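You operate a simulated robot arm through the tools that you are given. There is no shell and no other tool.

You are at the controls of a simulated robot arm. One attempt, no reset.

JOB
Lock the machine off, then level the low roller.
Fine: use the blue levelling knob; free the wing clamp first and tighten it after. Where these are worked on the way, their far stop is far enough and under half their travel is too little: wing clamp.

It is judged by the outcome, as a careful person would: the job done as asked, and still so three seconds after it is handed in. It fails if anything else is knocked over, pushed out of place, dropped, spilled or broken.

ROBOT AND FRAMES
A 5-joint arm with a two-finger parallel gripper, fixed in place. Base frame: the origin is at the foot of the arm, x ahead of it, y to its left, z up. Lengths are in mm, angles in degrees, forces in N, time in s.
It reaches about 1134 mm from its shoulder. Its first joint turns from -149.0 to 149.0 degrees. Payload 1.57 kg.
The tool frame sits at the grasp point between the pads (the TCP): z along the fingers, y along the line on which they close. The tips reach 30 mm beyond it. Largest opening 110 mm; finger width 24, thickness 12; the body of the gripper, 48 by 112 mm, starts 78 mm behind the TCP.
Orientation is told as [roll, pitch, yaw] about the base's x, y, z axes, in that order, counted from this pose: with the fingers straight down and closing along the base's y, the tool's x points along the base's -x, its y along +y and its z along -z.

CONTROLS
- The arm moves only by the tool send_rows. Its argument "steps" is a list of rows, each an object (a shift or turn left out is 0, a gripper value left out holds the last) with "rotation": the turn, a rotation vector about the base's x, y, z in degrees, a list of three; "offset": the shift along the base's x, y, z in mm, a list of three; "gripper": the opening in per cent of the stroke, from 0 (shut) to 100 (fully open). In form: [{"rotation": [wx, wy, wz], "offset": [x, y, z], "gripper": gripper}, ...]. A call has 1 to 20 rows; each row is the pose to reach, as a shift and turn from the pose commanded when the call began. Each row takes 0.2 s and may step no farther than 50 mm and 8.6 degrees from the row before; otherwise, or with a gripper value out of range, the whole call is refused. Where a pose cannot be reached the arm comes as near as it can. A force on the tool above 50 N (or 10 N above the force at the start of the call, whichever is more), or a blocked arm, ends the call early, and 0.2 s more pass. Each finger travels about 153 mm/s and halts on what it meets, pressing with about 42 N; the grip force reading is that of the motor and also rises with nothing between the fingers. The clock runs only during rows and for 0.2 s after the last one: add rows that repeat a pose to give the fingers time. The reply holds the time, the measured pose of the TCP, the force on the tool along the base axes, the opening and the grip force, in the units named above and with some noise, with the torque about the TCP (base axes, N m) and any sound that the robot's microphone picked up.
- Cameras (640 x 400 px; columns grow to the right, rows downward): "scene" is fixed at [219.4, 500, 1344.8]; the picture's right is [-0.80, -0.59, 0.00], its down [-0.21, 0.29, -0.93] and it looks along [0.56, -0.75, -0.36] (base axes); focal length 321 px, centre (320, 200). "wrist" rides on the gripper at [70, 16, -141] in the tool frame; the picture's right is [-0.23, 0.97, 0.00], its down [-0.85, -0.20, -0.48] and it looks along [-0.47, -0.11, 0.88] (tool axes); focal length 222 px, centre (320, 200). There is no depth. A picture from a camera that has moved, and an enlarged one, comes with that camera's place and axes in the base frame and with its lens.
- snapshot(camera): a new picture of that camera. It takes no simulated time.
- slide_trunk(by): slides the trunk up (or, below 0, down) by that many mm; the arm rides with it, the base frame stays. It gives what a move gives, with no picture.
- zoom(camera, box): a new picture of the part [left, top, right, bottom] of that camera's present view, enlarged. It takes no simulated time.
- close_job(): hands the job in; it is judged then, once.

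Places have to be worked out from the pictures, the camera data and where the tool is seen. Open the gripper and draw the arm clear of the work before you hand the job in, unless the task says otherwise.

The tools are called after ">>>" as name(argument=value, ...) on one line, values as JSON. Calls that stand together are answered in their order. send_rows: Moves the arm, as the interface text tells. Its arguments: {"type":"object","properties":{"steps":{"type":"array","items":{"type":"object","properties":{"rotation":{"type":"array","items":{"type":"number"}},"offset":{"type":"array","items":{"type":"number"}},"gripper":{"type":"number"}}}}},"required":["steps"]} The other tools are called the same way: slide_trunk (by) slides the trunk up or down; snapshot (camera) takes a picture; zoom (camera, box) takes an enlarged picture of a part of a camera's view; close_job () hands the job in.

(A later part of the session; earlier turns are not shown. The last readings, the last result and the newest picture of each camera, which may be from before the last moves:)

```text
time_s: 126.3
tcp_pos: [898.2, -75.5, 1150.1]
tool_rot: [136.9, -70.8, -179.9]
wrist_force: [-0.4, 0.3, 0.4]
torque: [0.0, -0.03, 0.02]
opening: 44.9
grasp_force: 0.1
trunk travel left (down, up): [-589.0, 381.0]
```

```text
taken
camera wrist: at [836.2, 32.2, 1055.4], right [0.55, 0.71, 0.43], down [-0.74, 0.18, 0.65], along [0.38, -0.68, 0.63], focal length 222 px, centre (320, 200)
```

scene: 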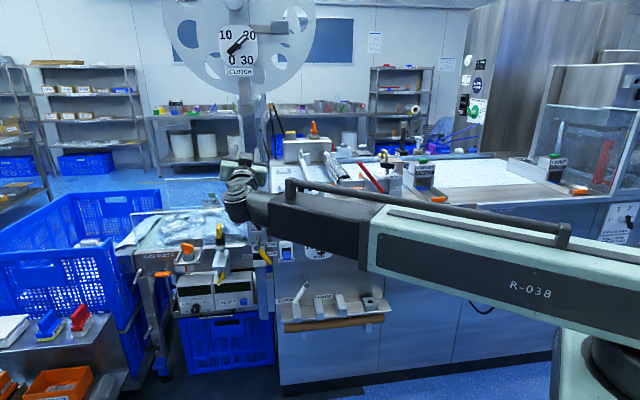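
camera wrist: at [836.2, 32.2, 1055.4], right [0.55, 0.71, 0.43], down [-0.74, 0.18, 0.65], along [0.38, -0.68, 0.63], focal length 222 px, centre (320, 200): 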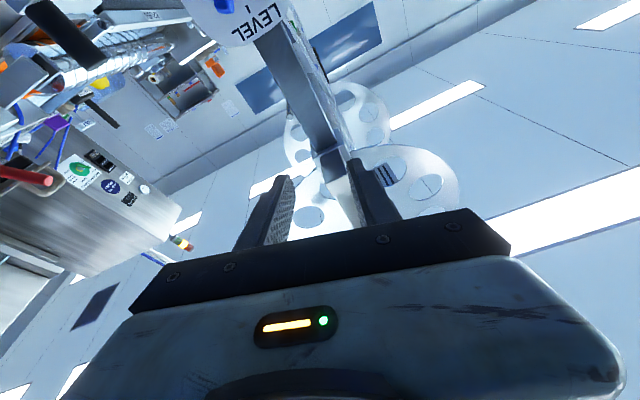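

Now in front of LEVEL at the right attitude. I lower to the mid height and spin to +28° to match the knob bar (stripe pointing down-left at its lower stop).

>>> slide_trunk(by=-142)

>>> send_rows(steps=[{"rotation": [4.9, -5.4, 1.8], "offset": [0, 0, 1.5], "gripper": 42}, {"rotation": [9.8, -10.8, 3.6], "offset": [0, 0, 3]}, {"rotation": [9.8, -10.8, 3.6], "offset": [25, -25, 3]}, {"rotation": [9.8, -10.8, 3.6], "offset": [45, -45.5, 3]}])

>>> snapshot(camera="wrist")

>>> zoom(camera="scene", box=[220, 150, 300, 230])

```text
time_s: 128.0
tcp_pos: [900.1, -75.3, 1009.7]
tool_rot: [136.9, -70.7, -180.0]
wrist_force: [0.0, -0.1, -0.2]
torque: [0.0, 0.0, 0.0]
opening: 45.0
grasp_force: 0.1
trunk travel left (down, up): [-447.0, 523.0]
```

```text
time_s: 129.0
tcp_pos: [945.2, -120.3, 1011.4]
tool_rot: [118.5, -58.3, -159.7]
wrist_force: [0.6, 0.9, 0.7]
torque: [0.02, 0.01, 0.0]
opening: 46.2
grasp_force: 0.1
trunk travel left (down, up): [-447.0, 523.0]
```

```text
taken
camera wrist: at [891.8, -0.8, 924.9], right [0.41, 0.65, 0.64], down [-0.86, 0.03, 0.52], along [0.31, -0.76, 0.57], focal length 222 px, centre (320, 200)
```

wrist: 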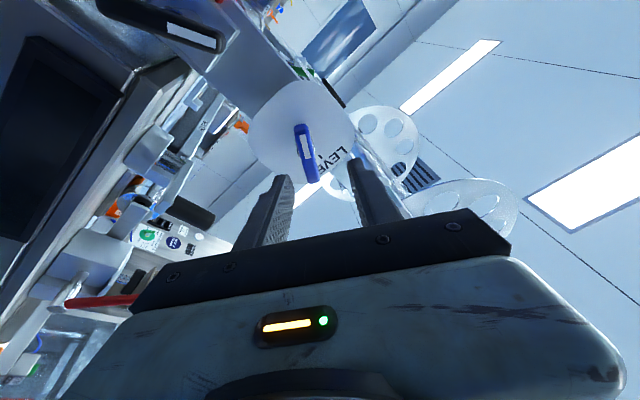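

```text
5.00 times, centred on (260, 190) of scene
camera zoom: at [219.4, 500.0, 1344.8], right [-0.8, -0.59, 0.0], down [-0.21, 0.29, -0.93], along [0.56, -0.75, -0.36], focal length 1606 px, centre (620, 250)
```

zoom: 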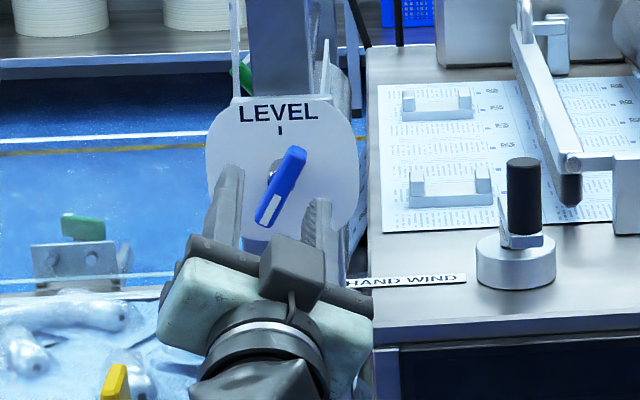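

Alignment looks good. I zoom the wrist view to refine the knob's height before the final advance.

>>> zoom(camera="wrist", box=[230, 70, 390, 230])

```text
2.50 times, centred on (310, 150) of wrist
camera zoom: at [891.8, -0.8, 924.9], right [0.41, 0.65, 0.64], down [-0.86, 0.03, 0.52], along [0.31, -0.76, 0.57], focal length 555 px, centre (345, 325)
```

zoom: 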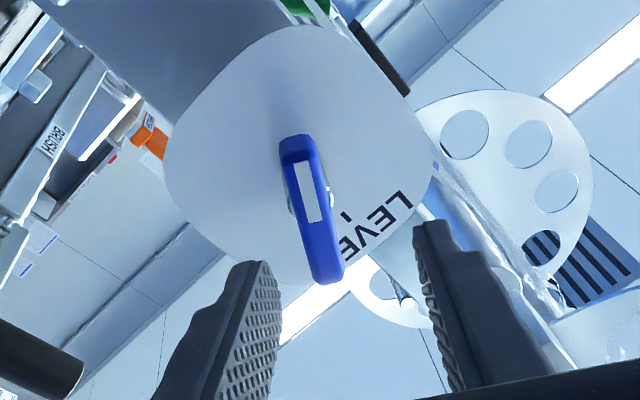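

The knob centre works out about 4 mm lower (z≈1010.5) and 3 mm right of my aim. I correct that while advancing 45 mm to straddle the bar, then close on it.

>>> send_rows(steps=[{"rotation": [0.5, 0.5, 0], "offset": [8, -11, -3]}, {"rotation": [0.5, 0.5, 0], "offset": [16, -19.5, -3]}, {"rotation": [0.5, 0.5, 0], "offset": [24, -27.5, -3]}, {"rotation": [0.5, 0.5, 0], "offset": [29.6, -33.5, -3]}])

>>> send_rows(steps=[{"gripper": 25}, {"gripper": 15}, {"gripper": 9}, {"gripper": 9}])

>>> zoom(camera="wrist", box=[230, 70, 390, 230])

>>> zoom(camera="scene", box=[220, 150, 300, 230])

```text
time_s: 130.0
tcp_pos: [974.3, -153.3, 1010.1]
tool_rot: [117.5, -58.6, -158.8]
wrist_force: [0.4, 0.2, 0.7]
torque: [0.0, 0.01, 0.0]
opening: 46.2
grasp_force: 0.1
trunk travel left (down, up): [-447.0, 523.0]
```

```text
time_s: 131.0
tcp_pos: [974.0, -156.0, 1010.0]
tool_rot: [117.4, -58.5, -158.7]
wrist_force: [-8.3, -3.1, -7.9]
torque: [0.51, 0.09, -0.92]
opening: 18.3
grasp_force: 32.8
trunk travel left (down, up): [-447.0, 523.0]
```

```text
2.50 times, centred on (310, 150) of wrist
camera zoom: at [920.7, -34.8, 923.4], right [0.42, 0.64, 0.65], down [-0.85, 0.03, 0.52], along [0.32, -0.77, 0.56], focal length 555 px, centre (345, 325)
```

zoom: 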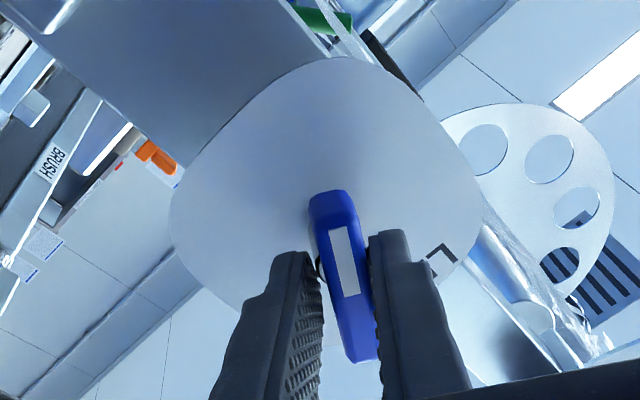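

```text
5.00 times, centred on (260, 190) of scene
camera zoom: at [219.4, 500.0, 1344.8], right [-0.8, -0.59, 0.0], down [-0.21, 0.29, -0.93], along [0.56, -0.75, -0.36], focal length 1606 px, centre (620, 250)
```

zoom: 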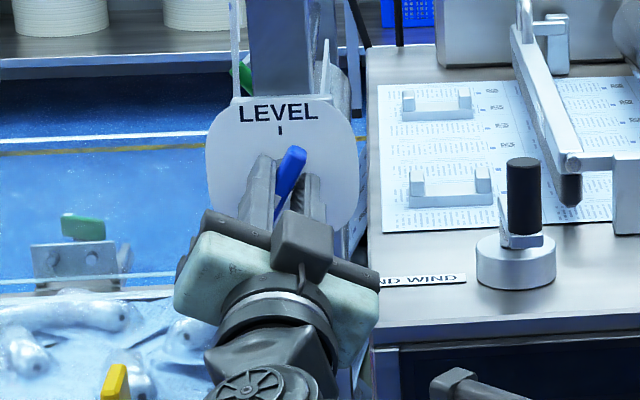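

The knob is gripped (18 mm). I start turning it clockwise, 48° first, watching the load.

>>> send_rows(steps=[{"rotation": [5.5, -5.5, 1.9], "gripper": 12}, {"rotation": [11, -11, 3.8]}, {"rotation": [16.5, -16.5, 5.7]}, {"rotation": [22, -22, 7.6]}, {"rotation": [27.5, -27.5, 9.5]}, {"rotation": [33, -33, 11.4]}])

>>> zoom(camera="scene", box=[220, 150, 300, 230])

>>> zoom(camera="wrist", box=[230, 70, 390, 230])

```text
time_s: 132.4
tcp_pos: [974.1, -155.7, 1006.3]
tool_rot: [104.1, -12.8, -138.3]
wrist_force: [-19.6, -6.9, -29.5]
torque: [0.85, 0.83, -1.3]
opening: 21.1
grasp_force: 34.3
trunk travel left (down, up): [-447.0, 523.0]
```

```text
5.00 times, centred on (260, 190) of scene
camera zoom: at [219.4, 500.0, 1344.8], right [-0.8, -0.59, 0.0], down [-0.21, 0.29, -0.93], along [0.56, -0.75, -0.36], focal length 1606 px, centre (620, 250)
```

zoom: 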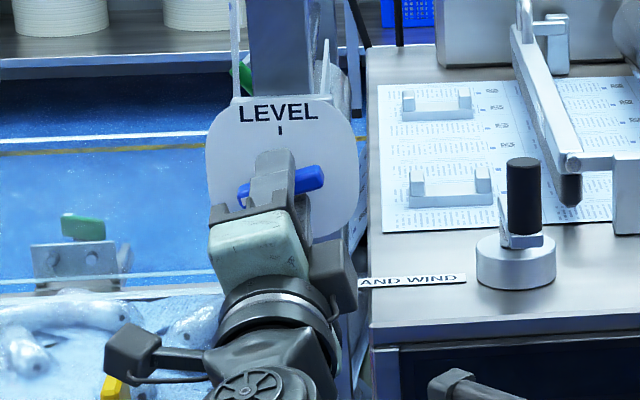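

```text
2.50 times, centred on (310, 150) of wrist
camera zoom: at [929.9, -9.0, 974.0], right [-0.17, 0.17, 0.97], down [-0.95, -0.29, -0.11], along [0.26, -0.94, 0.21], focal length 555 px, centre (345, 325)
```

zoom: 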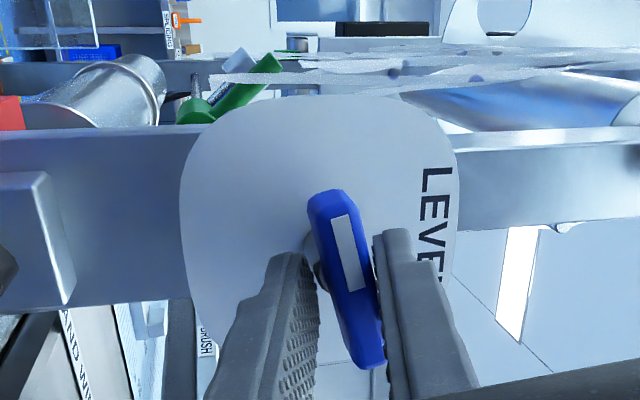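

It turns well, but the tool is being pulled down and to the right, so the axis is a few mm lower and to the right. I lower 4 mm, shift 2 mm right, and continue.

>>> slide_trunk(by=-4)

>>> send_rows(steps=[{"rotation": [5.5, -5.5, 1.9], "offset": [-1.4, -1.4, 0]}, {"rotation": [11, -11, 3.8], "offset": [-1.4, -1.4, 0]}, {"rotation": [16.5, -16.5, 5.7], "offset": [-1.4, -1.4, 0]}, {"rotation": [22, -22, 7.6], "offset": [-1.4, -1.4, 0]}])

>>> zoom(camera="wrist", box=[230, 70, 390, 230])

>>> zoom(camera="scene", box=[220, 150, 300, 230])

```text
time_s: 132.9
tcp_pos: [973.8, -155.3, 1006.8]
tool_rot: [104.4, -13.1, -138.3]
wrist_force: [9.0, -12.1, 12.9]
torque: [0.47, 0.44, -0.36]
opening: 21.0
grasp_force: 34.0
trunk travel left (down, up): [-443.0, 527.0]
```

```text
time_s: 133.9
tcp_pos: [972.3, -153.5, 1004.6]
tool_rot: [104.8, 18.1, -130.4]
wrist_force: [-8.7, 17.7, -0.9]
torque: [0.43, 0.6, -0.28]
opening: 20.1
grasp_force: 33.7
trunk travel left (down, up): [-443.0, 527.0]
```

```text
2.50 times, centred on (310, 150) of wrist
camera zoom: at [912.9, -7.8, 1008.5], right [-0.52, -0.23, 0.82], down [-0.78, -0.28, -0.56], along [0.36, -0.93, -0.03], focal length 555 px, centre (345, 325)
```

zoom: 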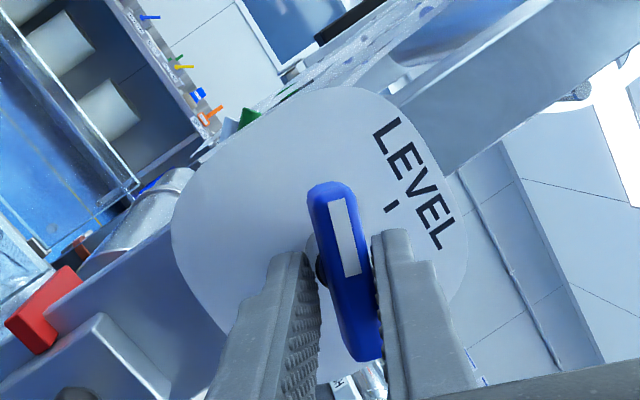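

```text
5.00 times, centred on (260, 190) of scene
camera zoom: at [219.4, 500.0, 1344.8], right [-0.8, -0.59, 0.0], down [-0.21, 0.29, -0.93], along [0.56, -0.75, -0.36], focal length 1606 px, centre (620, 250)
```

zoom: 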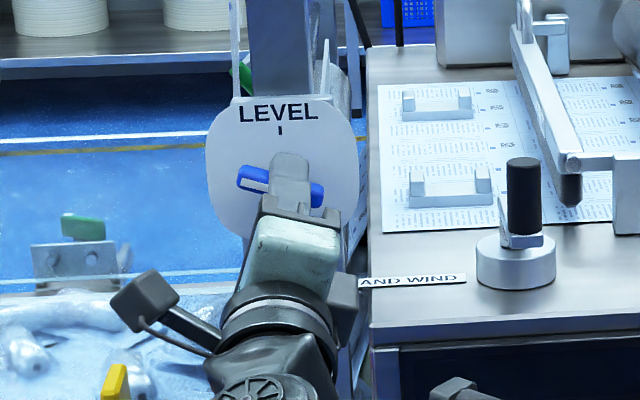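

Forces are small now. I continue clockwise another 56°.

>>> send_rows(steps=[{"rotation": [5.5, -5.5, 1.9]}, {"rotation": [11, -11, 3.8]}, {"rotation": [16.5, -16.5, 5.7]}, {"rotation": [22, -22, 7.6]}, {"rotation": [27.5, -27.5, 9.5]}, {"rotation": [33, -33, 11.4]}, {"rotation": [38.5, -38.5, 13.3]}])

>>> zoom(camera="wrist", box=[230, 70, 390, 230])

>>> zoom(camera="scene", box=[220, 150, 300, 230])

```text
time_s: 135.5
tcp_pos: [972.6, -154.1, 1003.8]
tool_rot: [132.6, 69.6, -94.2]
wrist_force: [14.0, 7.4, -1.4]
torque: [0.27, 0.58, 0.43]
opening: 17.8
grasp_force: 33.0
trunk travel left (down, up): [-443.0, 527.0]
```

```text
2.50 times, centred on (310, 150) of wrist
camera zoom: at [868.4, -44.0, 1039.7], right [-0.71, -0.7, 0.04], down [-0.21, 0.16, -0.97], along [0.67, -0.7, -0.26], focal length 555 px, centre (345, 325)
```

zoom: 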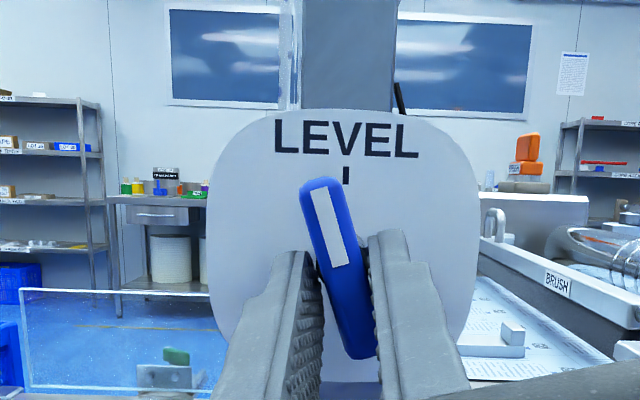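

```text
5.00 times, centred on (260, 190) of scene
camera zoom: at [219.4, 500.0, 1344.8], right [-0.8, -0.59, 0.0], down [-0.21, 0.29, -0.93], along [0.56, -0.75, -0.36], focal length 1606 px, centre (620, 250)
```

zoom: 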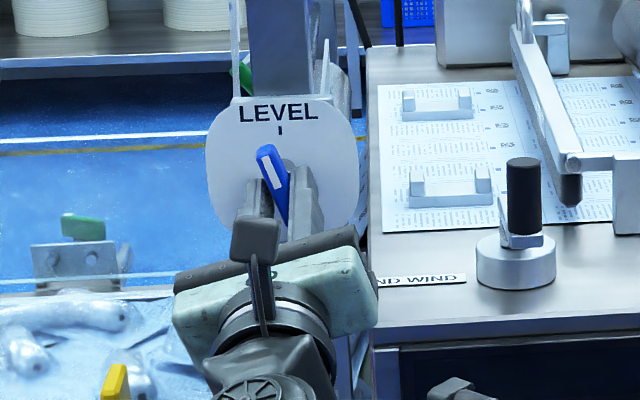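

The stripe is now about 12–13° short of the tick. I turn 22° more to lead the tick by about 9° (to allow for creep while I switch to the clamp), and check.

>>> send_rows(steps=[{"rotation": [5.04, -5.04, 1.74]}, {"rotation": [10.1, -10.1, 3.5]}, {"rotation": [15.1, -15.1, 5.2]}, {"rotation": [15.1, -15.1, 5.2]}])

>>> zoom(camera="wrist", box=[230, 70, 390, 230])

>>> zoom(camera="scene", box=[235, 160, 275, 200])

```text
time_s: 136.5
tcp_pos: [974.6, -153.8, 1003.1]
tool_rot: [-154.9, 75.0, -19.1]
wrist_force: [21.8, 8.8, 1.6]
torque: [-0.55, -0.28, 0.54]
opening: 17.6
grasp_force: 32.7
trunk travel left (down, up): [-443.0, 527.0]
```

```text
2.50 times, centred on (310, 150) of wrist
camera zoom: at [850.7, -63.5, 1035.4], right [-0.61, -0.72, -0.33], down [0.02, 0.4, -0.92], along [0.79, -0.56, -0.23], focal length 555 px, centre (345, 325)
```

zoom: 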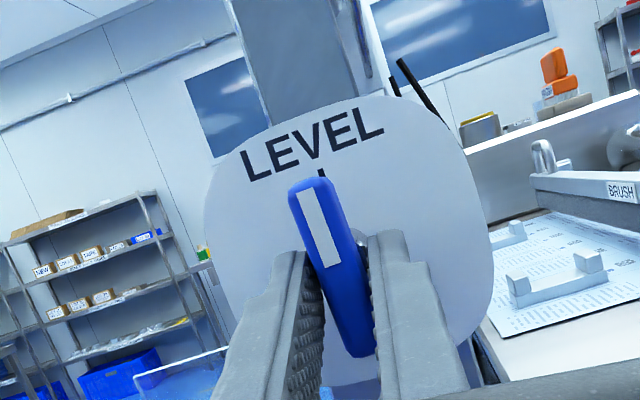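

```text
10.00 times, centred on (255, 180) of scene
camera zoom: at [219.4, 500.0, 1344.8], right [-0.8, -0.59, 0.0], down [-0.21, 0.29, -0.93], along [0.56, -0.75, -0.36], focal length 3213 px, centre (970, 400)
```

zoom: 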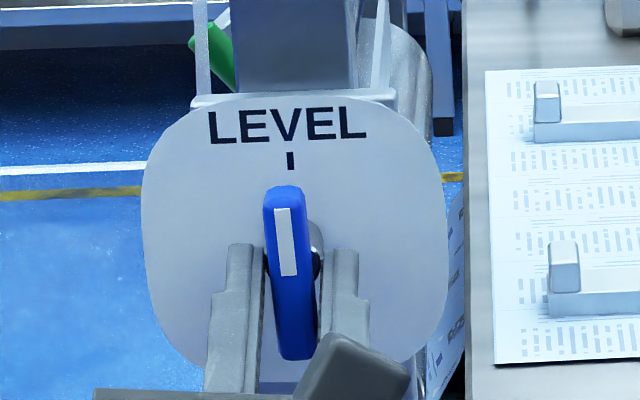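

In the scene view the stripe is now right at the tick (allowing for perspective). I add 9° lead.

>>> send_rows(steps=[{"rotation": [3.1, -3.1, 1.07]}, {"rotation": [6.2, -6.2, 2.1]}, {"rotation": [6.2, -6.2, 2.1]}])

>>> zoom(camera="scene", box=[235, 160, 275, 200])

```text
time_s: 137.3
tcp_pos: [975.6, -152.8, 1003.0]
tool_rot: [-132.3, 69.4, 4.5]
wrist_force: [28.7, 12.7, 7.1]
torque: [-0.65, -0.29, 0.45]
opening: 18.1
grasp_force: 32.2
trunk travel left (down, up): [-443.0, 527.0]
```

```text
10.00 times, centred on (255, 180) of scene
camera zoom: at [219.4, 500.0, 1344.8], right [-0.8, -0.59, 0.0], down [-0.21, 0.29, -0.93], along [0.56, -0.75, -0.36], focal length 3213 px, centre (970, 400)
```

zoom: 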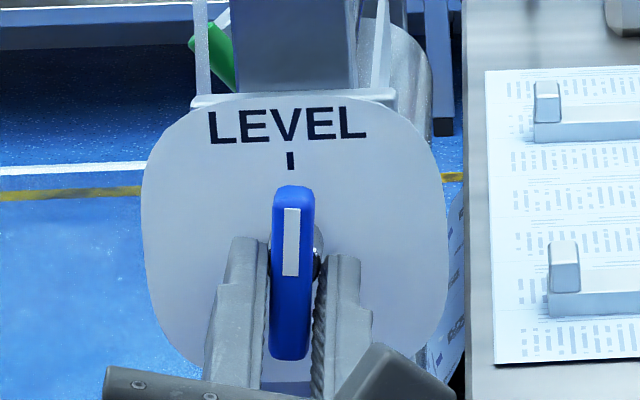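

The knob shows about +5.5° of lead; the tool is being pushed left by 30 N, so I shift 3 mm left and add 5° more turn.

>>> send_rows(steps=[{"offset": [2, 2, 0]}, {"rotation": [1.7, -1.7, 0.6], "offset": [2, 2, 0]}, {"rotation": [3.4, -3.4, 1.2], "offset": [2, 2, 0]}, {"rotation": [3.4, -3.4, 1.2], "offset": [2, 2, 0]}])

>>> zoom(camera="scene", box=[235, 160, 275, 200])

>>> zoom(camera="scene", box=[235, 190, 275, 230])

```text
time_s: 138.3
tcp_pos: [974.9, -153.4, 1003.3]
tool_rot: [-124.6, 65.5, 12.8]
wrist_force: [6.4, 8.4, -5.8]
torque: [-0.58, -0.33, -0.37]
opening: 17.8
grasp_force: 32.5
trunk travel left (down, up): [-443.0, 527.0]
```

```text
10.00 times, centred on (255, 180) of scene
camera zoom: at [219.4, 500.0, 1344.8], right [-0.8, -0.59, 0.0], down [-0.21, 0.29, -0.93], along [0.56, -0.75, -0.36], focal length 3213 px, centre (970, 400)
```

zoom: 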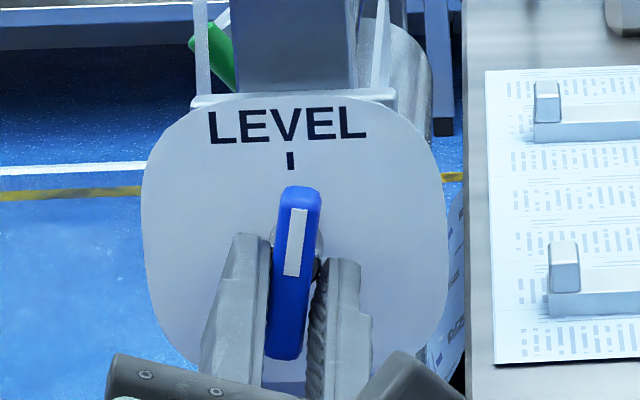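

```text
10.00 times, centred on (255, 210) of scene
camera zoom: at [219.4, 500.0, 1344.8], right [-0.8, -0.59, 0.0], down [-0.21, 0.29, -0.93], along [0.56, -0.75, -0.36], focal length 3213 px, centre (970, 100)
```

zoom: 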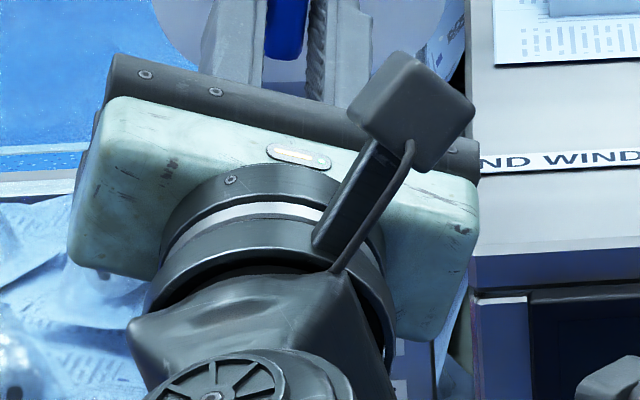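

Lead is now about +10°. I run the switch in one call: open, drop by pitching to the clamp bar while unspinning 20°, close on it (which itself starts turning it clockwise) and turn it 32° to lock.

>>> send_rows(steps=[{"offset": [-10.6, 10.6, 0], "gripper": 57}, {"rotation": [1.3, 8.25, -0.88], "offset": [-7.1, 7.1, -27.6]}, {"rotation": [2.48, 16.56, -1.18], "offset": [-5.9, 5.9, -55.6]}, {"rotation": [3.59, 24.87, -0.9], "offset": [-5, 5, -83.5]}, {"rotation": [4.63, 33.14, 0], "offset": [0, 0, -111.1]}, {"rotation": [4.63, 33.14, 0], "offset": [0, 0, -111.1], "gripper": 8}, {"rotation": [10.47, 27.58, 0], "offset": [0, 0, -111.1]}, {"rotation": [16.25, 21.94, 0], "offset": [0, 0, -111.1]}, {"rotation": [21.95, 16.23, 0], "offset": [0, 0, -111.1]}, {"rotation": [27.6, 10.45, 0], "offset": [0, 0, -111.1]}])

>>> zoom(camera="scene", box=[225, 160, 285, 230])

>>> snapshot(camera="wrist")

```text
time_s: 140.6
tcp_pos: [978.8, -147.9, 891.5]
tool_rot: [-65.9, 56.0, 66.3]
wrist_force: [10.1, 3.5, -2.5]
torque: [0.47, 0.43, 1.1]
opening: 15.4
grasp_force: 31.0
trunk travel left (down, up): [-443.0, 527.0]
stopped in row 10: the force on the tool passed its limit at 51 N (the readings are from after the stop); the commanded pose is now the measured one
```

```text
5.71 times, centred on (255, 195) of scene
camera zoom: at [219.4, 500.0, 1344.8], right [-0.8, -0.59, 0.0], down [-0.21, 0.29, -0.93], along [0.56, -0.75, -0.36], focal length 1836 px, centre (691, 229)
```

zoom: 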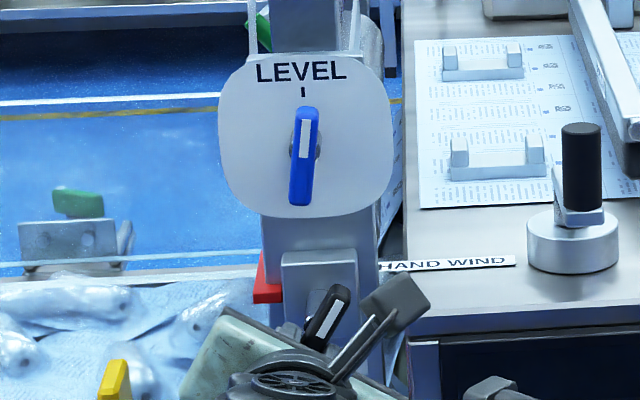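

```text
taken
camera wrist: at [854.7, -97.6, 974.8], right [-0.61, -0.4, -0.69], down [-0.01, 0.87, -0.5], along [0.79, -0.3, -0.53], focal length 222 px, centre (320, 200)
```

wrist: 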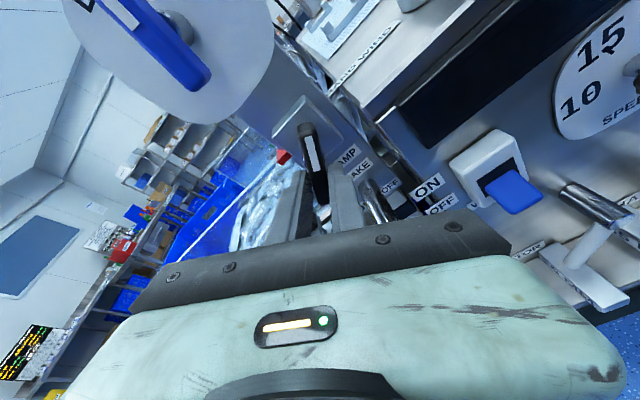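

The clamp is gripped and turned well past half. I check the level knob's angle at high zoom.

>>> zoom(camera="scene", box=[235, 160, 275, 200])

>>> zoom(camera="wrist", box=[60, 0, 300, 180])

```text
10.00 times, centred on (255, 180) of scene
camera zoom: at [219.4, 500.0, 1344.8], right [-0.8, -0.59, 0.0], down [-0.21, 0.29, -0.93], along [0.56, -0.75, -0.36], focal length 3213 px, centre (970, 400)
```

zoom: 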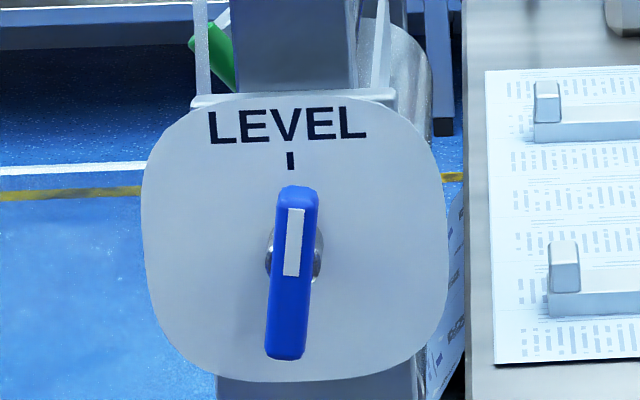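

```text
2.22 times, centred on (180, 90) of wrist
camera zoom: at [854.7, -97.6, 974.8], right [-0.61, -0.4, -0.69], down [-0.01, 0.87, -0.5], along [0.79, -0.3, -0.53], focal length 494 px, centre (631, 444)
```

zoom: 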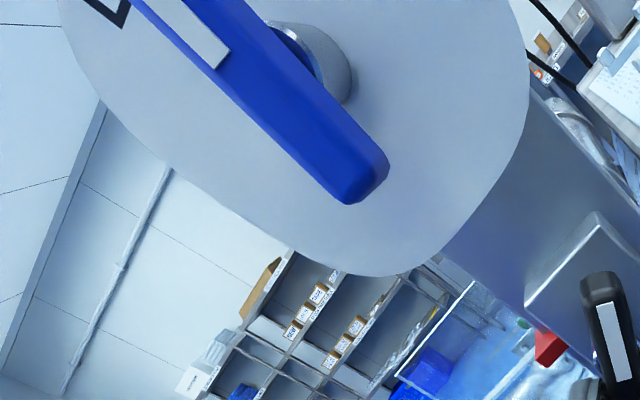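

The knob hardly crept: it stands about +9° past the tick. So I must redo it with only about 1.3° of lead. First I re-centre on the clamp bar (locked now, so no hurry): open, shift 6.5 mm right and 3 mm deeper, and close again.

>>> send_rows(steps=[{"gripper": 30}, {"gripper": 30, "offset": [-1.2, -3.3, 0]}, {"offset": [-2.5, -6.7, 0]}, {"offset": [-2.5, -6.7, 0], "gripper": 30}])

>>> zoom(camera="wrist", box=[200, 70, 440, 250])

>>> zoom(camera="scene", box=[235, 195, 285, 235])

```text
time_s: 141.6
tcp_pos: [975.7, -156.1, 893.8]
tool_rot: [-66.0, 56.0, 66.0]
wrist_force: [0.7, 0.3, 0.7]
torque: [-0.02, -0.01, 0.02]
opening: 33.9
grasp_force: 0.2
trunk travel left (down, up): [-443.0, 527.0]
```

```text
2.22 times, centred on (320, 160) of wrist
camera zoom: at [850.6, -104.8, 976.0], right [-0.61, -0.4, -0.69], down [0.0, 0.87, -0.5], along [0.79, -0.3, -0.53], focal length 494 px, centre (320, 289)
```

zoom: 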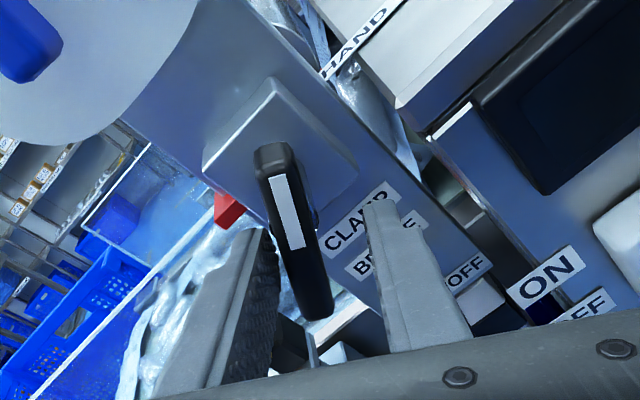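

```text
10.00 times, centred on (260, 215) of scene
camera zoom: at [219.4, 500.0, 1344.8], right [-0.8, -0.59, 0.0], down [-0.21, 0.29, -0.93], along [0.56, -0.75, -0.36], focal length 3213 px, centre (920, 50)
```

zoom: 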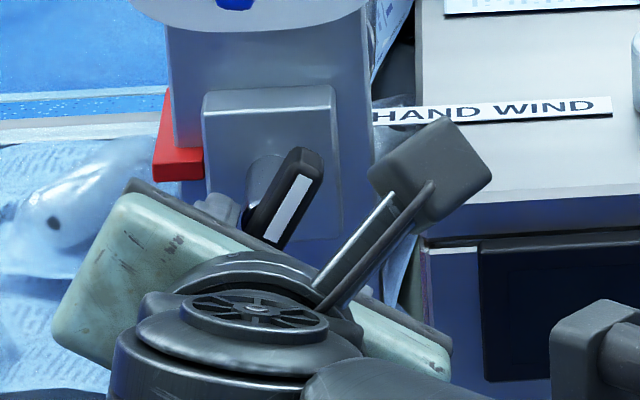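

The bar sits about 8 mm off the middle of the fingers (toward the upper-left finger). I shift that way (trunk +4 mm, 7 mm left) and close to test the grip.

>>> slide_trunk(by=4)

>>> send_rows(steps=[{"offset": [2.7, 2.1, 0]}, {"offset": [5.4, 4.2, 0]}, {"offset": [5.4, 4.2, 0], "gripper": 20}, {"offset": [5.4, 4.2, 0], "gripper": 10}, {"offset": [5.4, 4.2, 0], "gripper": 10}])

>>> zoom(camera="wrist", box=[200, 70, 440, 250])

```text
time_s: 142.1
tcp_pos: [975.0, -156.8, 897.4]
tool_rot: [-66.0, 56.0, 66.0]
wrist_force: [-0.1, 0.7, 0.7]
torque: [-0.02, 0.01, 0.0]
opening: 33.0
grasp_force: 0.1
trunk travel left (down, up): [-447.0, 523.0]
```

```text
time_s: 143.3
tcp_pos: [978.9, -151.8, 898.0]
tool_rot: [-66.0, 55.9, 66.0]
wrist_force: [-3.8, -0.8, -4.2]
torque: [-0.02, -0.05, 0.11]
opening: 18.2
grasp_force: 32.4
trunk travel left (down, up): [-447.0, 523.0]
```

```text
2.22 times, centred on (320, 160) of wrist
camera zoom: at [855.7, -100.9, 979.9], right [-0.61, -0.4, -0.69], down [0.0, 0.87, -0.5], along [0.79, -0.3, -0.53], focal length 494 px, centre (320, 289)
```

zoom: 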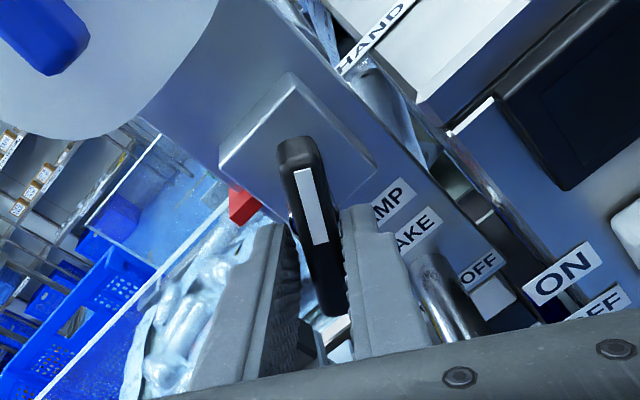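

Now the bar is gripped cleanly (18.2 mm, almost no side force). In one call I loosen it back to its free stop (−64°), then pitch up to the LEVEL knob and close on it.

>>> slide_trunk(by=-2)

>>> send_rows(steps=[{"rotation": [-5.58, 5.44, 1.82], "gripper": 10}, {"rotation": [-11.15, 10.88, 3.63]}, {"rotation": [-16.7, 16.3, 5.45]}, {"rotation": [-22.3, 21.8, 7.26]}, {"rotation": [-27.9, 27.2, 9.1]}, {"rotation": [-33.5, 32.6, 10.9]}, {"rotation": [-39, 38.1, 12.7]}, {"rotation": [-44.6, 43.5, 14.5]}, {"rotation": [-44.6, 43.5, 14.5], "offset": [-10.6, 10.6, 0], "gripper": 50}, {"rotation": [-45.7, 36.4, 10.1], "offset": [-8, 7, 26.3]}, {"rotation": [-46.8, 29, 6.3], "offset": [-7.3, 5.8, 53.1]}, {"rotation": [-47.8, 21.3, 3], "offset": [-7.7, 4.2, 79.8]}, {"rotation": [-48.9, 13.4, 0.2], "offset": [-3.9, -1.5, 106.2]}, {"rotation": [-43.4, 7.5, 0.2], "offset": [-3.9, -1.5, 106.2]}, {"rotation": [-38.6, 2.3, 0.2], "offset": [-3.9, -1.5, 106.2]}, {"rotation": [-38.6, 2.3, 0.2], "offset": [-3.9, -1.5, 106.2], "gripper": 9}, {"rotation": [-38.6, 2.3, 0.2], "offset": [-3.9, -1.5, 106.2], "gripper": 9}])

>>> zoom(camera="scene", box=[235, 160, 275, 200])

>>> snapshot(camera="wrist")

```text
time_s: 143.8
tcp_pos: [980.4, -152.2, 897.3]
tool_rot: [-66.3, 56.1, 66.0]
wrist_force: [7.8, -4.9, 14.0]
torque: [-0.6, -0.46, 0.23]
opening: 18.0
grasp_force: 32.6
trunk travel left (down, up): [-445.0, 525.0]
```

```text
time_s: 147.4
tcp_pos: [973.5, -153.6, 1003.1]
tool_rot: [-168.1, 76.9, -32.1]
wrist_force: [-13.0, -9.5, 3.0]
torque: [-0.54, -0.71, -1.24]
opening: 56.5
grasp_force: 45.1
trunk travel left (down, up): [-445.0, 525.0]
```

```text
10.00 times, centred on (255, 180) of scene
camera zoom: at [219.4, 500.0, 1344.8], right [-0.8, -0.59, 0.0], down [-0.21, 0.29, -0.93], along [0.56, -0.75, -0.36], focal length 3213 px, centre (970, 400)
```

zoom: 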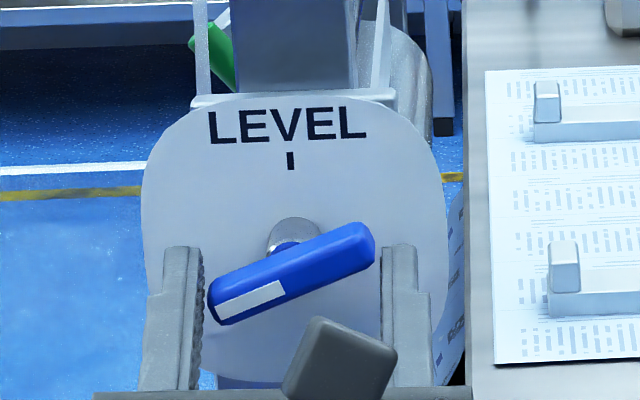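

```text
taken
camera wrist: at [852.6, -61.9, 1040.0], right [-0.63, -0.73, -0.27], down [-0.03, 0.37, -0.93], along [0.78, -0.58, -0.26], focal length 222 px, centre (320, 200)
```

wrist: 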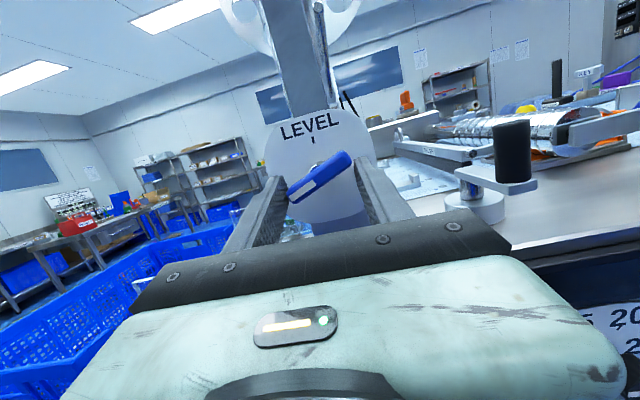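

While rising, a finger knocked the free knob round to about -111° and the fingers now hold it end to end. I open, back off, spin to about s=50° to match where the bar will be, advance and grip it again.

>>> send_rows(steps=[{"gripper": 66}, {"rotation": [-5.79, 5.65, -1.84], "offset": [-16, 16, 0]}, {"rotation": [-11.6, 11.3, -3.68], "offset": [-32, 32, 0]}, {"rotation": [-17.4, 16.95, -5.5], "offset": [-32, 32, -1], "gripper": 42}, {"rotation": [-23.2, 22.6, -7.36], "offset": [-32, 32, -2]}, {"rotation": [-29, 28.3, -9.2], "offset": [-32, 32, -2]}, {"rotation": [-34.8, 33.9, -11], "offset": [-32, 32, -2]}, {"rotation": [-40.6, 39.6, -12.9], "offset": [-32, 32, -2]}, {"rotation": [-46.4, 45.2, -14.7], "offset": [-32, 32, -2]}, {"rotation": [-52.1, 50.9, -16.5], "offset": [-32, 32, -2]}, {"rotation": [-57.9, 56.5, -18.3], "offset": [-32, 32, -2]}, {"rotation": [-63.7, 62.2, -20], "offset": [-32, 32, -3]}, {"rotation": [-69.5, 67.9, -21.8], "offset": [-28, 26, -3]}, {"rotation": [-75.3, 73.6, -23.5], "offset": [-22, 18, -3.6]}, {"rotation": [-81.1, 79.4, -25.2], "offset": [-15, 10, -3.6]}, {"rotation": [-86.9, 85.2, -26.9], "offset": [-8, 3, -3.6]}, {"rotation": [-92.7, 91, -28.5], "offset": [-2.3, -3.7, -3.6]}, {"rotation": [-92.7, 91, -28.5], "offset": [-2.3, -3.7, -3.6], "gripper": 9}, {"rotation": [-92.7, 91, -28.5], "offset": [-2.3, -3.7, -3.6], "gripper": 9}])

>>> zoom(camera="scene", box=[230, 155, 290, 215])

>>> zoom(camera="wrist", box=[200, 60, 440, 240])

```text
time_s: 151.4
tcp_pos: [973.5, -155.1, 1000.4]
tool_rot: [105.6, -39.3, -144.3]
wrist_force: [9.4, 13.8, 15.2]
torque: [-0.17, 0.12, 0.23]
opening: 29.3
grasp_force: 10.9
trunk travel left (down, up): [-445.0, 525.0]
```

```text
6.67 times, centred on (260, 185) of scene
camera zoom: at [219.4, 500.0, 1344.8], right [-0.8, -0.59, 0.0], down [-0.21, 0.29, -0.93], along [0.56, -0.75, -0.36], focal length 2142 px, centre (720, 300)
```

zoom: 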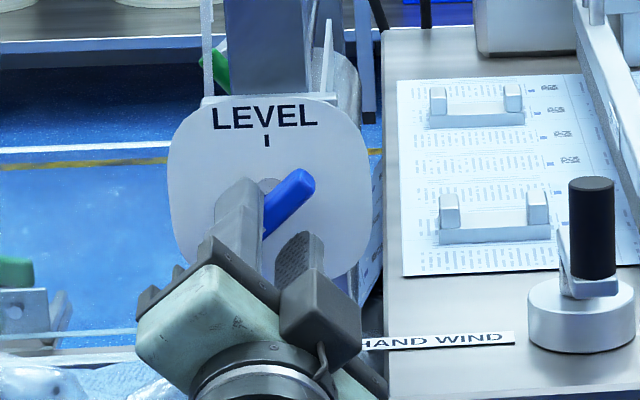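

```text
2.22 times, centred on (320, 150) of wrist
camera zoom: at [925.8, -17.7, 938.9], right [0.19, 0.46, 0.87], down [-0.94, -0.17, 0.29], along [0.28, -0.87, 0.4], focal length 494 px, centre (320, 311)
```

zoom: 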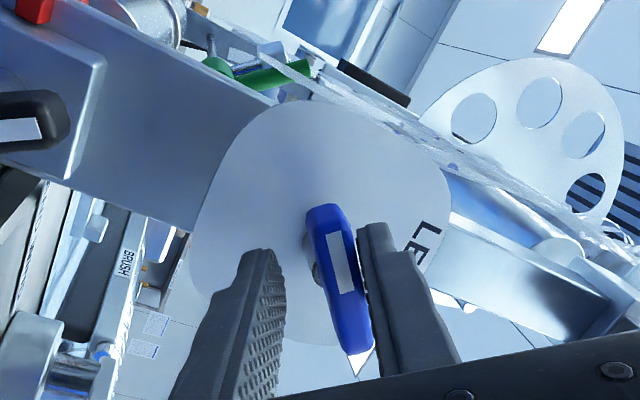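

The bar touches only the upper finger. I shift 4 mm up and 3 mm left and close fully.

>>> send_rows(steps=[{"rotation": [-0.66, -0.68, 0], "offset": [2.3, 2.3, 3.9], "gripper": 9}, {"rotation": [-0.66, -0.68, 0], "offset": [2.3, 2.3, 3.9], "gripper": 9}])

>>> zoom(camera="wrist", box=[200, 60, 440, 240])

```text
time_s: 152.0
tcp_pos: [976.2, -153.7, 1003.9]
tool_rot: [106.6, -39.1, -145.2]
wrist_force: [3.6, 11.3, 6.8]
torque: [-0.28, -0.01, -0.01]
opening: 21.8
grasp_force: 7.1
trunk travel left (down, up): [-445.0, 525.0]
```

```text
2.22 times, centred on (320, 150) of wrist
camera zoom: at [928.6, -17.5, 940.4], right [0.18, 0.47, 0.87], down [-0.94, -0.17, 0.28], along [0.28, -0.87, 0.41], focal length 494 px, centre (320, 311)
```

zoom: 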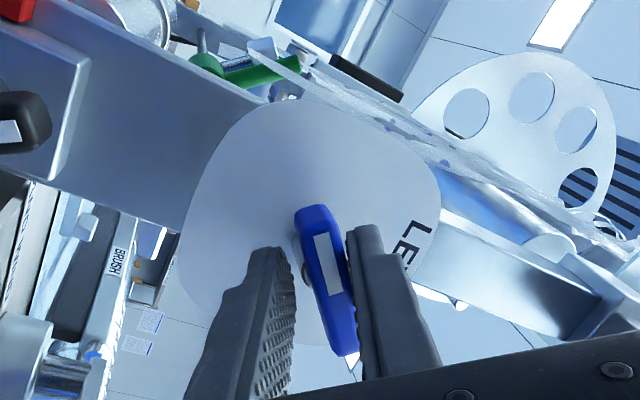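

Still closing; I give it a moment more.

>>> send_rows(steps=[{"gripper": 9}, {"gripper": 9}])

>>> zoom(camera="scene", box=[230, 155, 290, 215])

```text
time_s: 152.6
tcp_pos: [975.6, -153.9, 1004.0]
tool_rot: [106.7, -39.1, -145.2]
wrist_force: [2.8, 10.8, 8.2]
torque: [-0.23, -0.03, -0.04]
opening: 21.9
grasp_force: 6.6
trunk travel left (down, up): [-445.0, 525.0]
```

```text
6.67 times, centred on (260, 185) of scene
camera zoom: at [219.4, 500.0, 1344.8], right [-0.8, -0.59, 0.0], down [-0.21, 0.29, -0.93], along [0.56, -0.75, -0.36], focal length 2142 px, centre (720, 300)
```

zoom: 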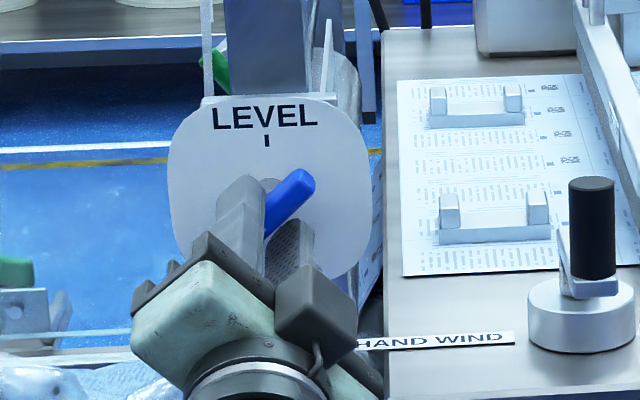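

The grip is loose-ish but straddles the bar. I turn clockwise 56° and watch.

>>> send_rows(steps=[{"rotation": [5.5, -5.5, 1.85], "gripper": 9}, {"rotation": [11, -11, 3.7]}, {"rotation": [16.5, -16.5, 5.5]}, {"rotation": [22, -22, 7.4]}, {"rotation": [27.5, -27.5, 9.2]}, {"rotation": [33, -33, 11]}, {"rotation": [38.5, -38.5, 12.9]}])

>>> zoom(camera="scene", box=[230, 155, 290, 215])

>>> zoom(camera="wrist", box=[200, 60, 440, 240])

```text
time_s: 154.2
tcp_pos: [974.1, -155.9, 1007.1]
tool_rot: [103.8, 15.4, -130.7]
wrist_force: [-5.8, 2.8, 10.1]
torque: [0.45, 0.49, -0.51]
opening: 20.7
grasp_force: 34.6
trunk travel left (down, up): [-445.0, 525.0]
```

```text
6.67 times, centred on (260, 185) of scene
camera zoom: at [219.4, 500.0, 1344.8], right [-0.8, -0.59, 0.0], down [-0.21, 0.29, -0.93], along [0.56, -0.75, -0.36], focal length 2142 px, centre (720, 300)
```

zoom: 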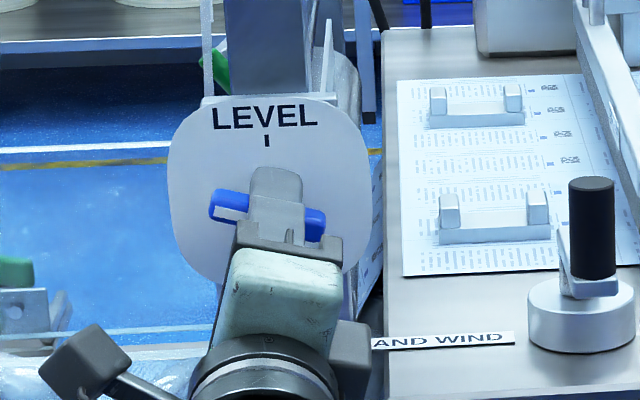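

```text
2.22 times, centred on (320, 150) of wrist
camera zoom: at [915.7, -9.3, 1007.7], right [-0.48, -0.2, 0.85], down [-0.8, -0.29, -0.52], along [0.36, -0.93, -0.02], focal length 494 px, centre (320, 311)
```

zoom: 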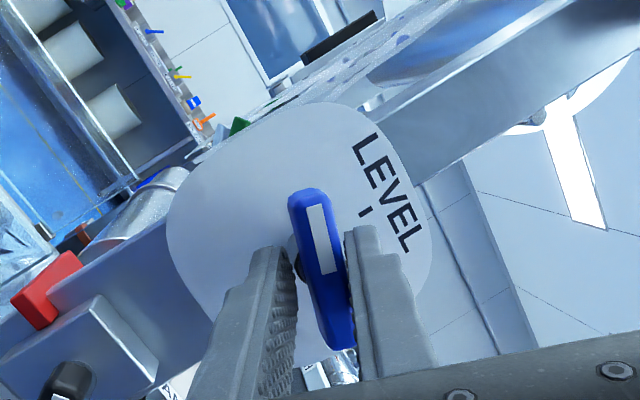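

It is following with a firm grip now. I turn another 64°.

>>> send_rows(steps=[{"rotation": [5.5, -5.5, 1.85]}, {"rotation": [11, -11, 3.7]}, {"rotation": [16.5, -16.5, 5.5]}, {"rotation": [22, -22, 7.4]}, {"rotation": [27.5, -27.5, 9.2]}, {"rotation": [33, -33, 11]}, {"rotation": [38.5, -38.5, 12.9]}, {"rotation": [44, -44, 14.8]}])

>>> zoom(camera="scene", box=[235, 160, 275, 200])

```text
time_s: 156.0
tcp_pos: [975.6, -154.4, 1006.5]
tool_rot: [144.2, 72.8, -81.8]
wrist_force: [0.4, -0.7, 2.4]
torque: [0.08, 0.22, 0.21]
opening: 18.1
grasp_force: 32.0
out of reach, approached as far as the arm can: row 2, 3, 4, 5, 6, 7, 8
trunk travel left (down, up): [-445.0, 525.0]
```

```text
10.00 times, centred on (255, 180) of scene
camera zoom: at [219.4, 500.0, 1344.8], right [-0.8, -0.59, 0.0], down [-0.21, 0.29, -0.93], along [0.56, -0.75, -0.36], focal length 3213 px, centre (970, 400)
```

zoom: 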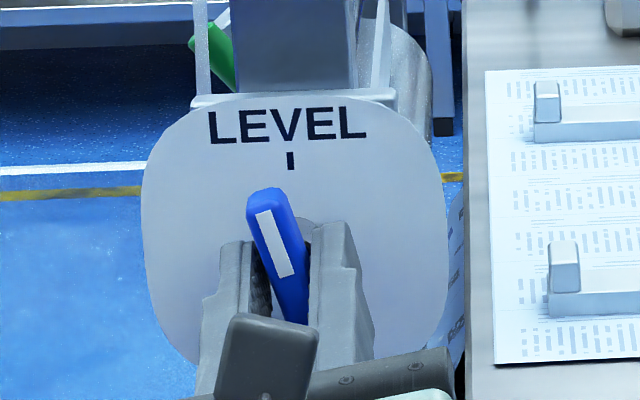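

Good alignment and no side force now; the stripe is about 11.5° short. I turn 12.8° more, to lead the tick by just over 1°.

>>> send_rows(steps=[{"rotation": [4.4, -4.4, 1.53]}, {"rotation": [8.8, -8.8, 3.06]}, {"rotation": [8.8, -8.8, 3.06]}])

>>> zoom(camera="scene", box=[235, 160, 275, 200])

>>> zoom(camera="scene", box=[240, 190, 270, 230])

>>> zoom(camera="wrist", box=[200, 60, 440, 240])

```text
time_s: 156.8
tcp_pos: [976.9, -154.5, 1007.3]
tool_rot: [-169.6, 75.7, -34.1]
wrist_force: [-19.1, 1.7, -13.1]
torque: [-0.11, -0.2, -0.34]
opening: 17.6
grasp_force: 32.7
trunk travel left (down, up): [-445.0, 525.0]
```

```text
10.00 times, centred on (255, 180) of scene
camera zoom: at [219.4, 500.0, 1344.8], right [-0.8, -0.59, 0.0], down [-0.21, 0.29, -0.93], along [0.56, -0.75, -0.36], focal length 3213 px, centre (970, 400)
```

zoom: 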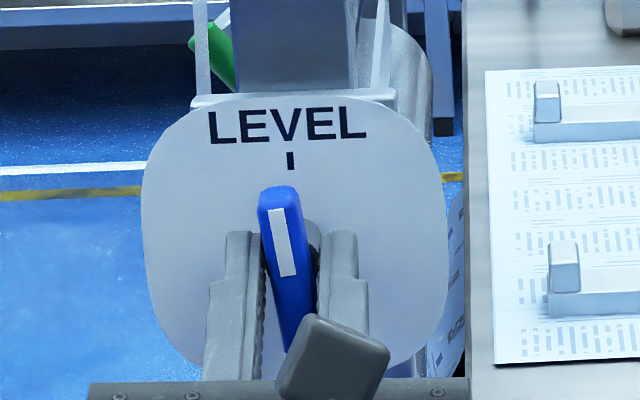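

```text
10.00 times, centred on (255, 210) of scene
camera zoom: at [219.4, 500.0, 1344.8], right [-0.8, -0.59, 0.0], down [-0.21, 0.29, -0.93], along [0.56, -0.75, -0.36], focal length 3213 px, centre (970, 100)
```

zoom: 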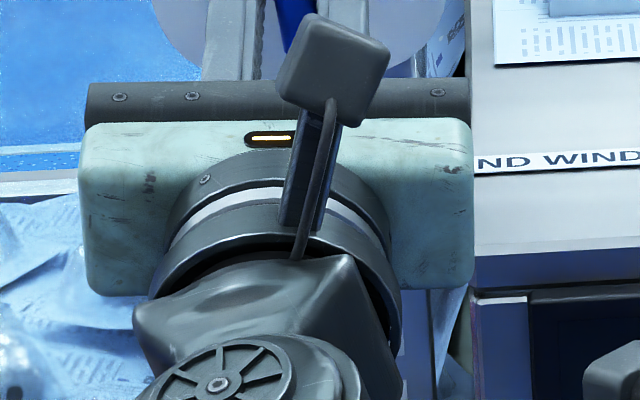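

```text
2.22 times, centred on (320, 150) of wrist
camera zoom: at [854.2, -61.1, 1040.7], right [-0.63, -0.73, -0.26], down [-0.02, 0.35, -0.94], along [0.77, -0.59, -0.24], focal length 494 px, centre (320, 311)
```

zoom: 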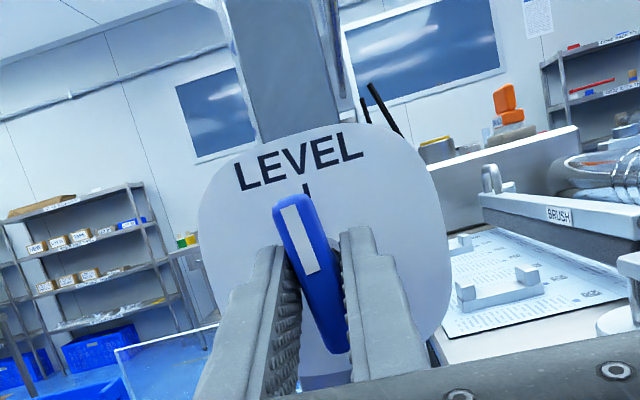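

The stripe is still about 4.5–5° short (the knob lags the grip). I add 6.5°.

>>> send_rows(steps=[{"rotation": [2.2, -2.2, 0.77]}, {"rotation": [4.45, -4.45, 1.55]}, {"rotation": [4.45, -4.45, 1.55]}])

>>> zoom(camera="scene", box=[242, 167, 266, 197])

```text
time_s: 157.6
tcp_pos: [975.3, -155.2, 1007.6]
tool_rot: [-147.6, 73.4, -11.5]
wrist_force: [-26.8, 1.9, -18.5]
torque: [0.17, 0.1, -0.77]
opening: 17.9
grasp_force: 32.5
trunk travel left (down, up): [-445.0, 525.0]
```

```text
13.33 times, centred on (254, 182) of scene
camera zoom: at [219.4, 500.0, 1344.8], right [-0.8, -0.59, 0.0], down [-0.21, 0.29, -0.93], along [0.56, -0.75, -0.36], focal length 4283 px, centre (1200, 440)
```

zoom: 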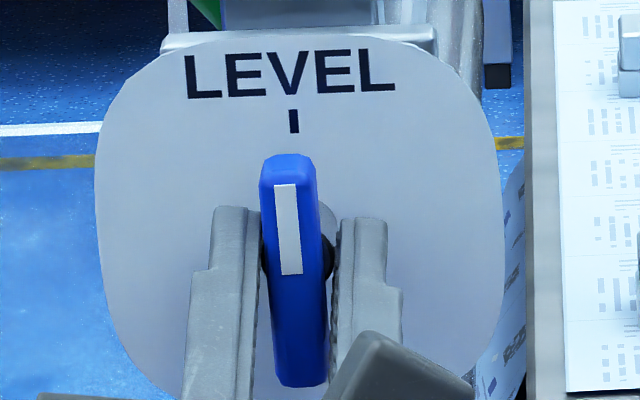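

The stripe is now at +0.7° from the tick. I repeat the switch that worked: a touch more lead, open, pitch down to the clamp, close and turn it clockwise.

>>> send_rows(steps=[{"rotation": [0.69, -0.69, 0.24]}, {"rotation": [0, 0, 0], "offset": [-10.6, 10.6, 0], "gripper": 57}, {"rotation": [1.49, 8.28, -0.89], "offset": [-6.7, 7.1, -28.3]}, {"rotation": [2.89, 16.69, -1.21], "offset": [-5.2, 6.2, -57]}, {"rotation": [4.19, 25.03, -0.92], "offset": [-4, 5.4, -85.7]}, {"rotation": [5.42, 33.4, 0], "offset": [1, 1, -114]}, {"rotation": [5.42, 33.4, 0], "offset": [1, 1, -114], "gripper": 8}, {"rotation": [11.27, 27.8, 0], "offset": [1, 1, -114]}, {"rotation": [17, 22.2, 0], "offset": [1, 1, -114]}, {"rotation": [22.7, 16.4, 0], "offset": [1, 1, -114]}, {"rotation": [28.4, 10.65, 0], "offset": [1, 1, -114]}])

>>> zoom(camera="scene", box=[242, 167, 266, 197])

>>> zoom(camera="wrist", box=[200, 60, 440, 240])

```text
time_s: 160.0
tcp_pos: [979.6, -152.5, 892.5]
tool_rot: [-56.4, 64.5, 76.3]
wrist_force: [-1.7, 0.8, -4.8]
torque: [0.34, 0.39, 0.38]
opening: 16.6
grasp_force: 32.3
trunk travel left (down, up): [-445.0, 525.0]
```

```text
13.33 times, centred on (254, 182) of scene
camera zoom: at [219.4, 500.0, 1344.8], right [-0.8, -0.59, 0.0], down [-0.21, 0.29, -0.93], along [0.56, -0.75, -0.36], focal length 4283 px, centre (1200, 440)
```

zoom: 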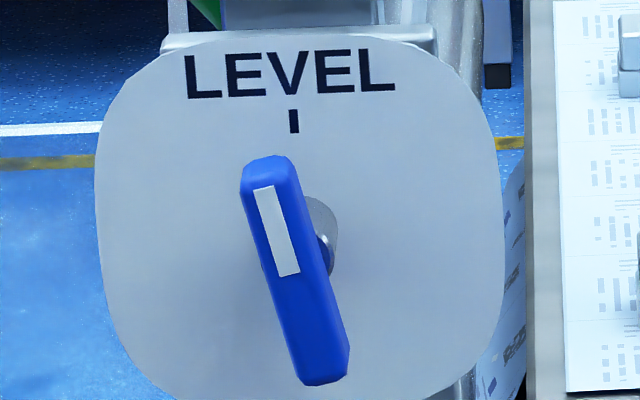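

```text
2.22 times, centred on (320, 150) of wrist
camera zoom: at [864.1, -95.0, 983.9], right [-0.67, -0.49, -0.55], down [-0.1, 0.8, -0.59], along [0.73, -0.34, -0.59], focal length 494 px, centre (320, 311)
```

zoom: 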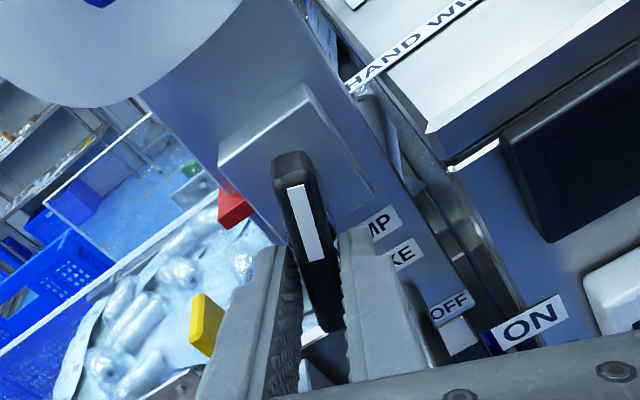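

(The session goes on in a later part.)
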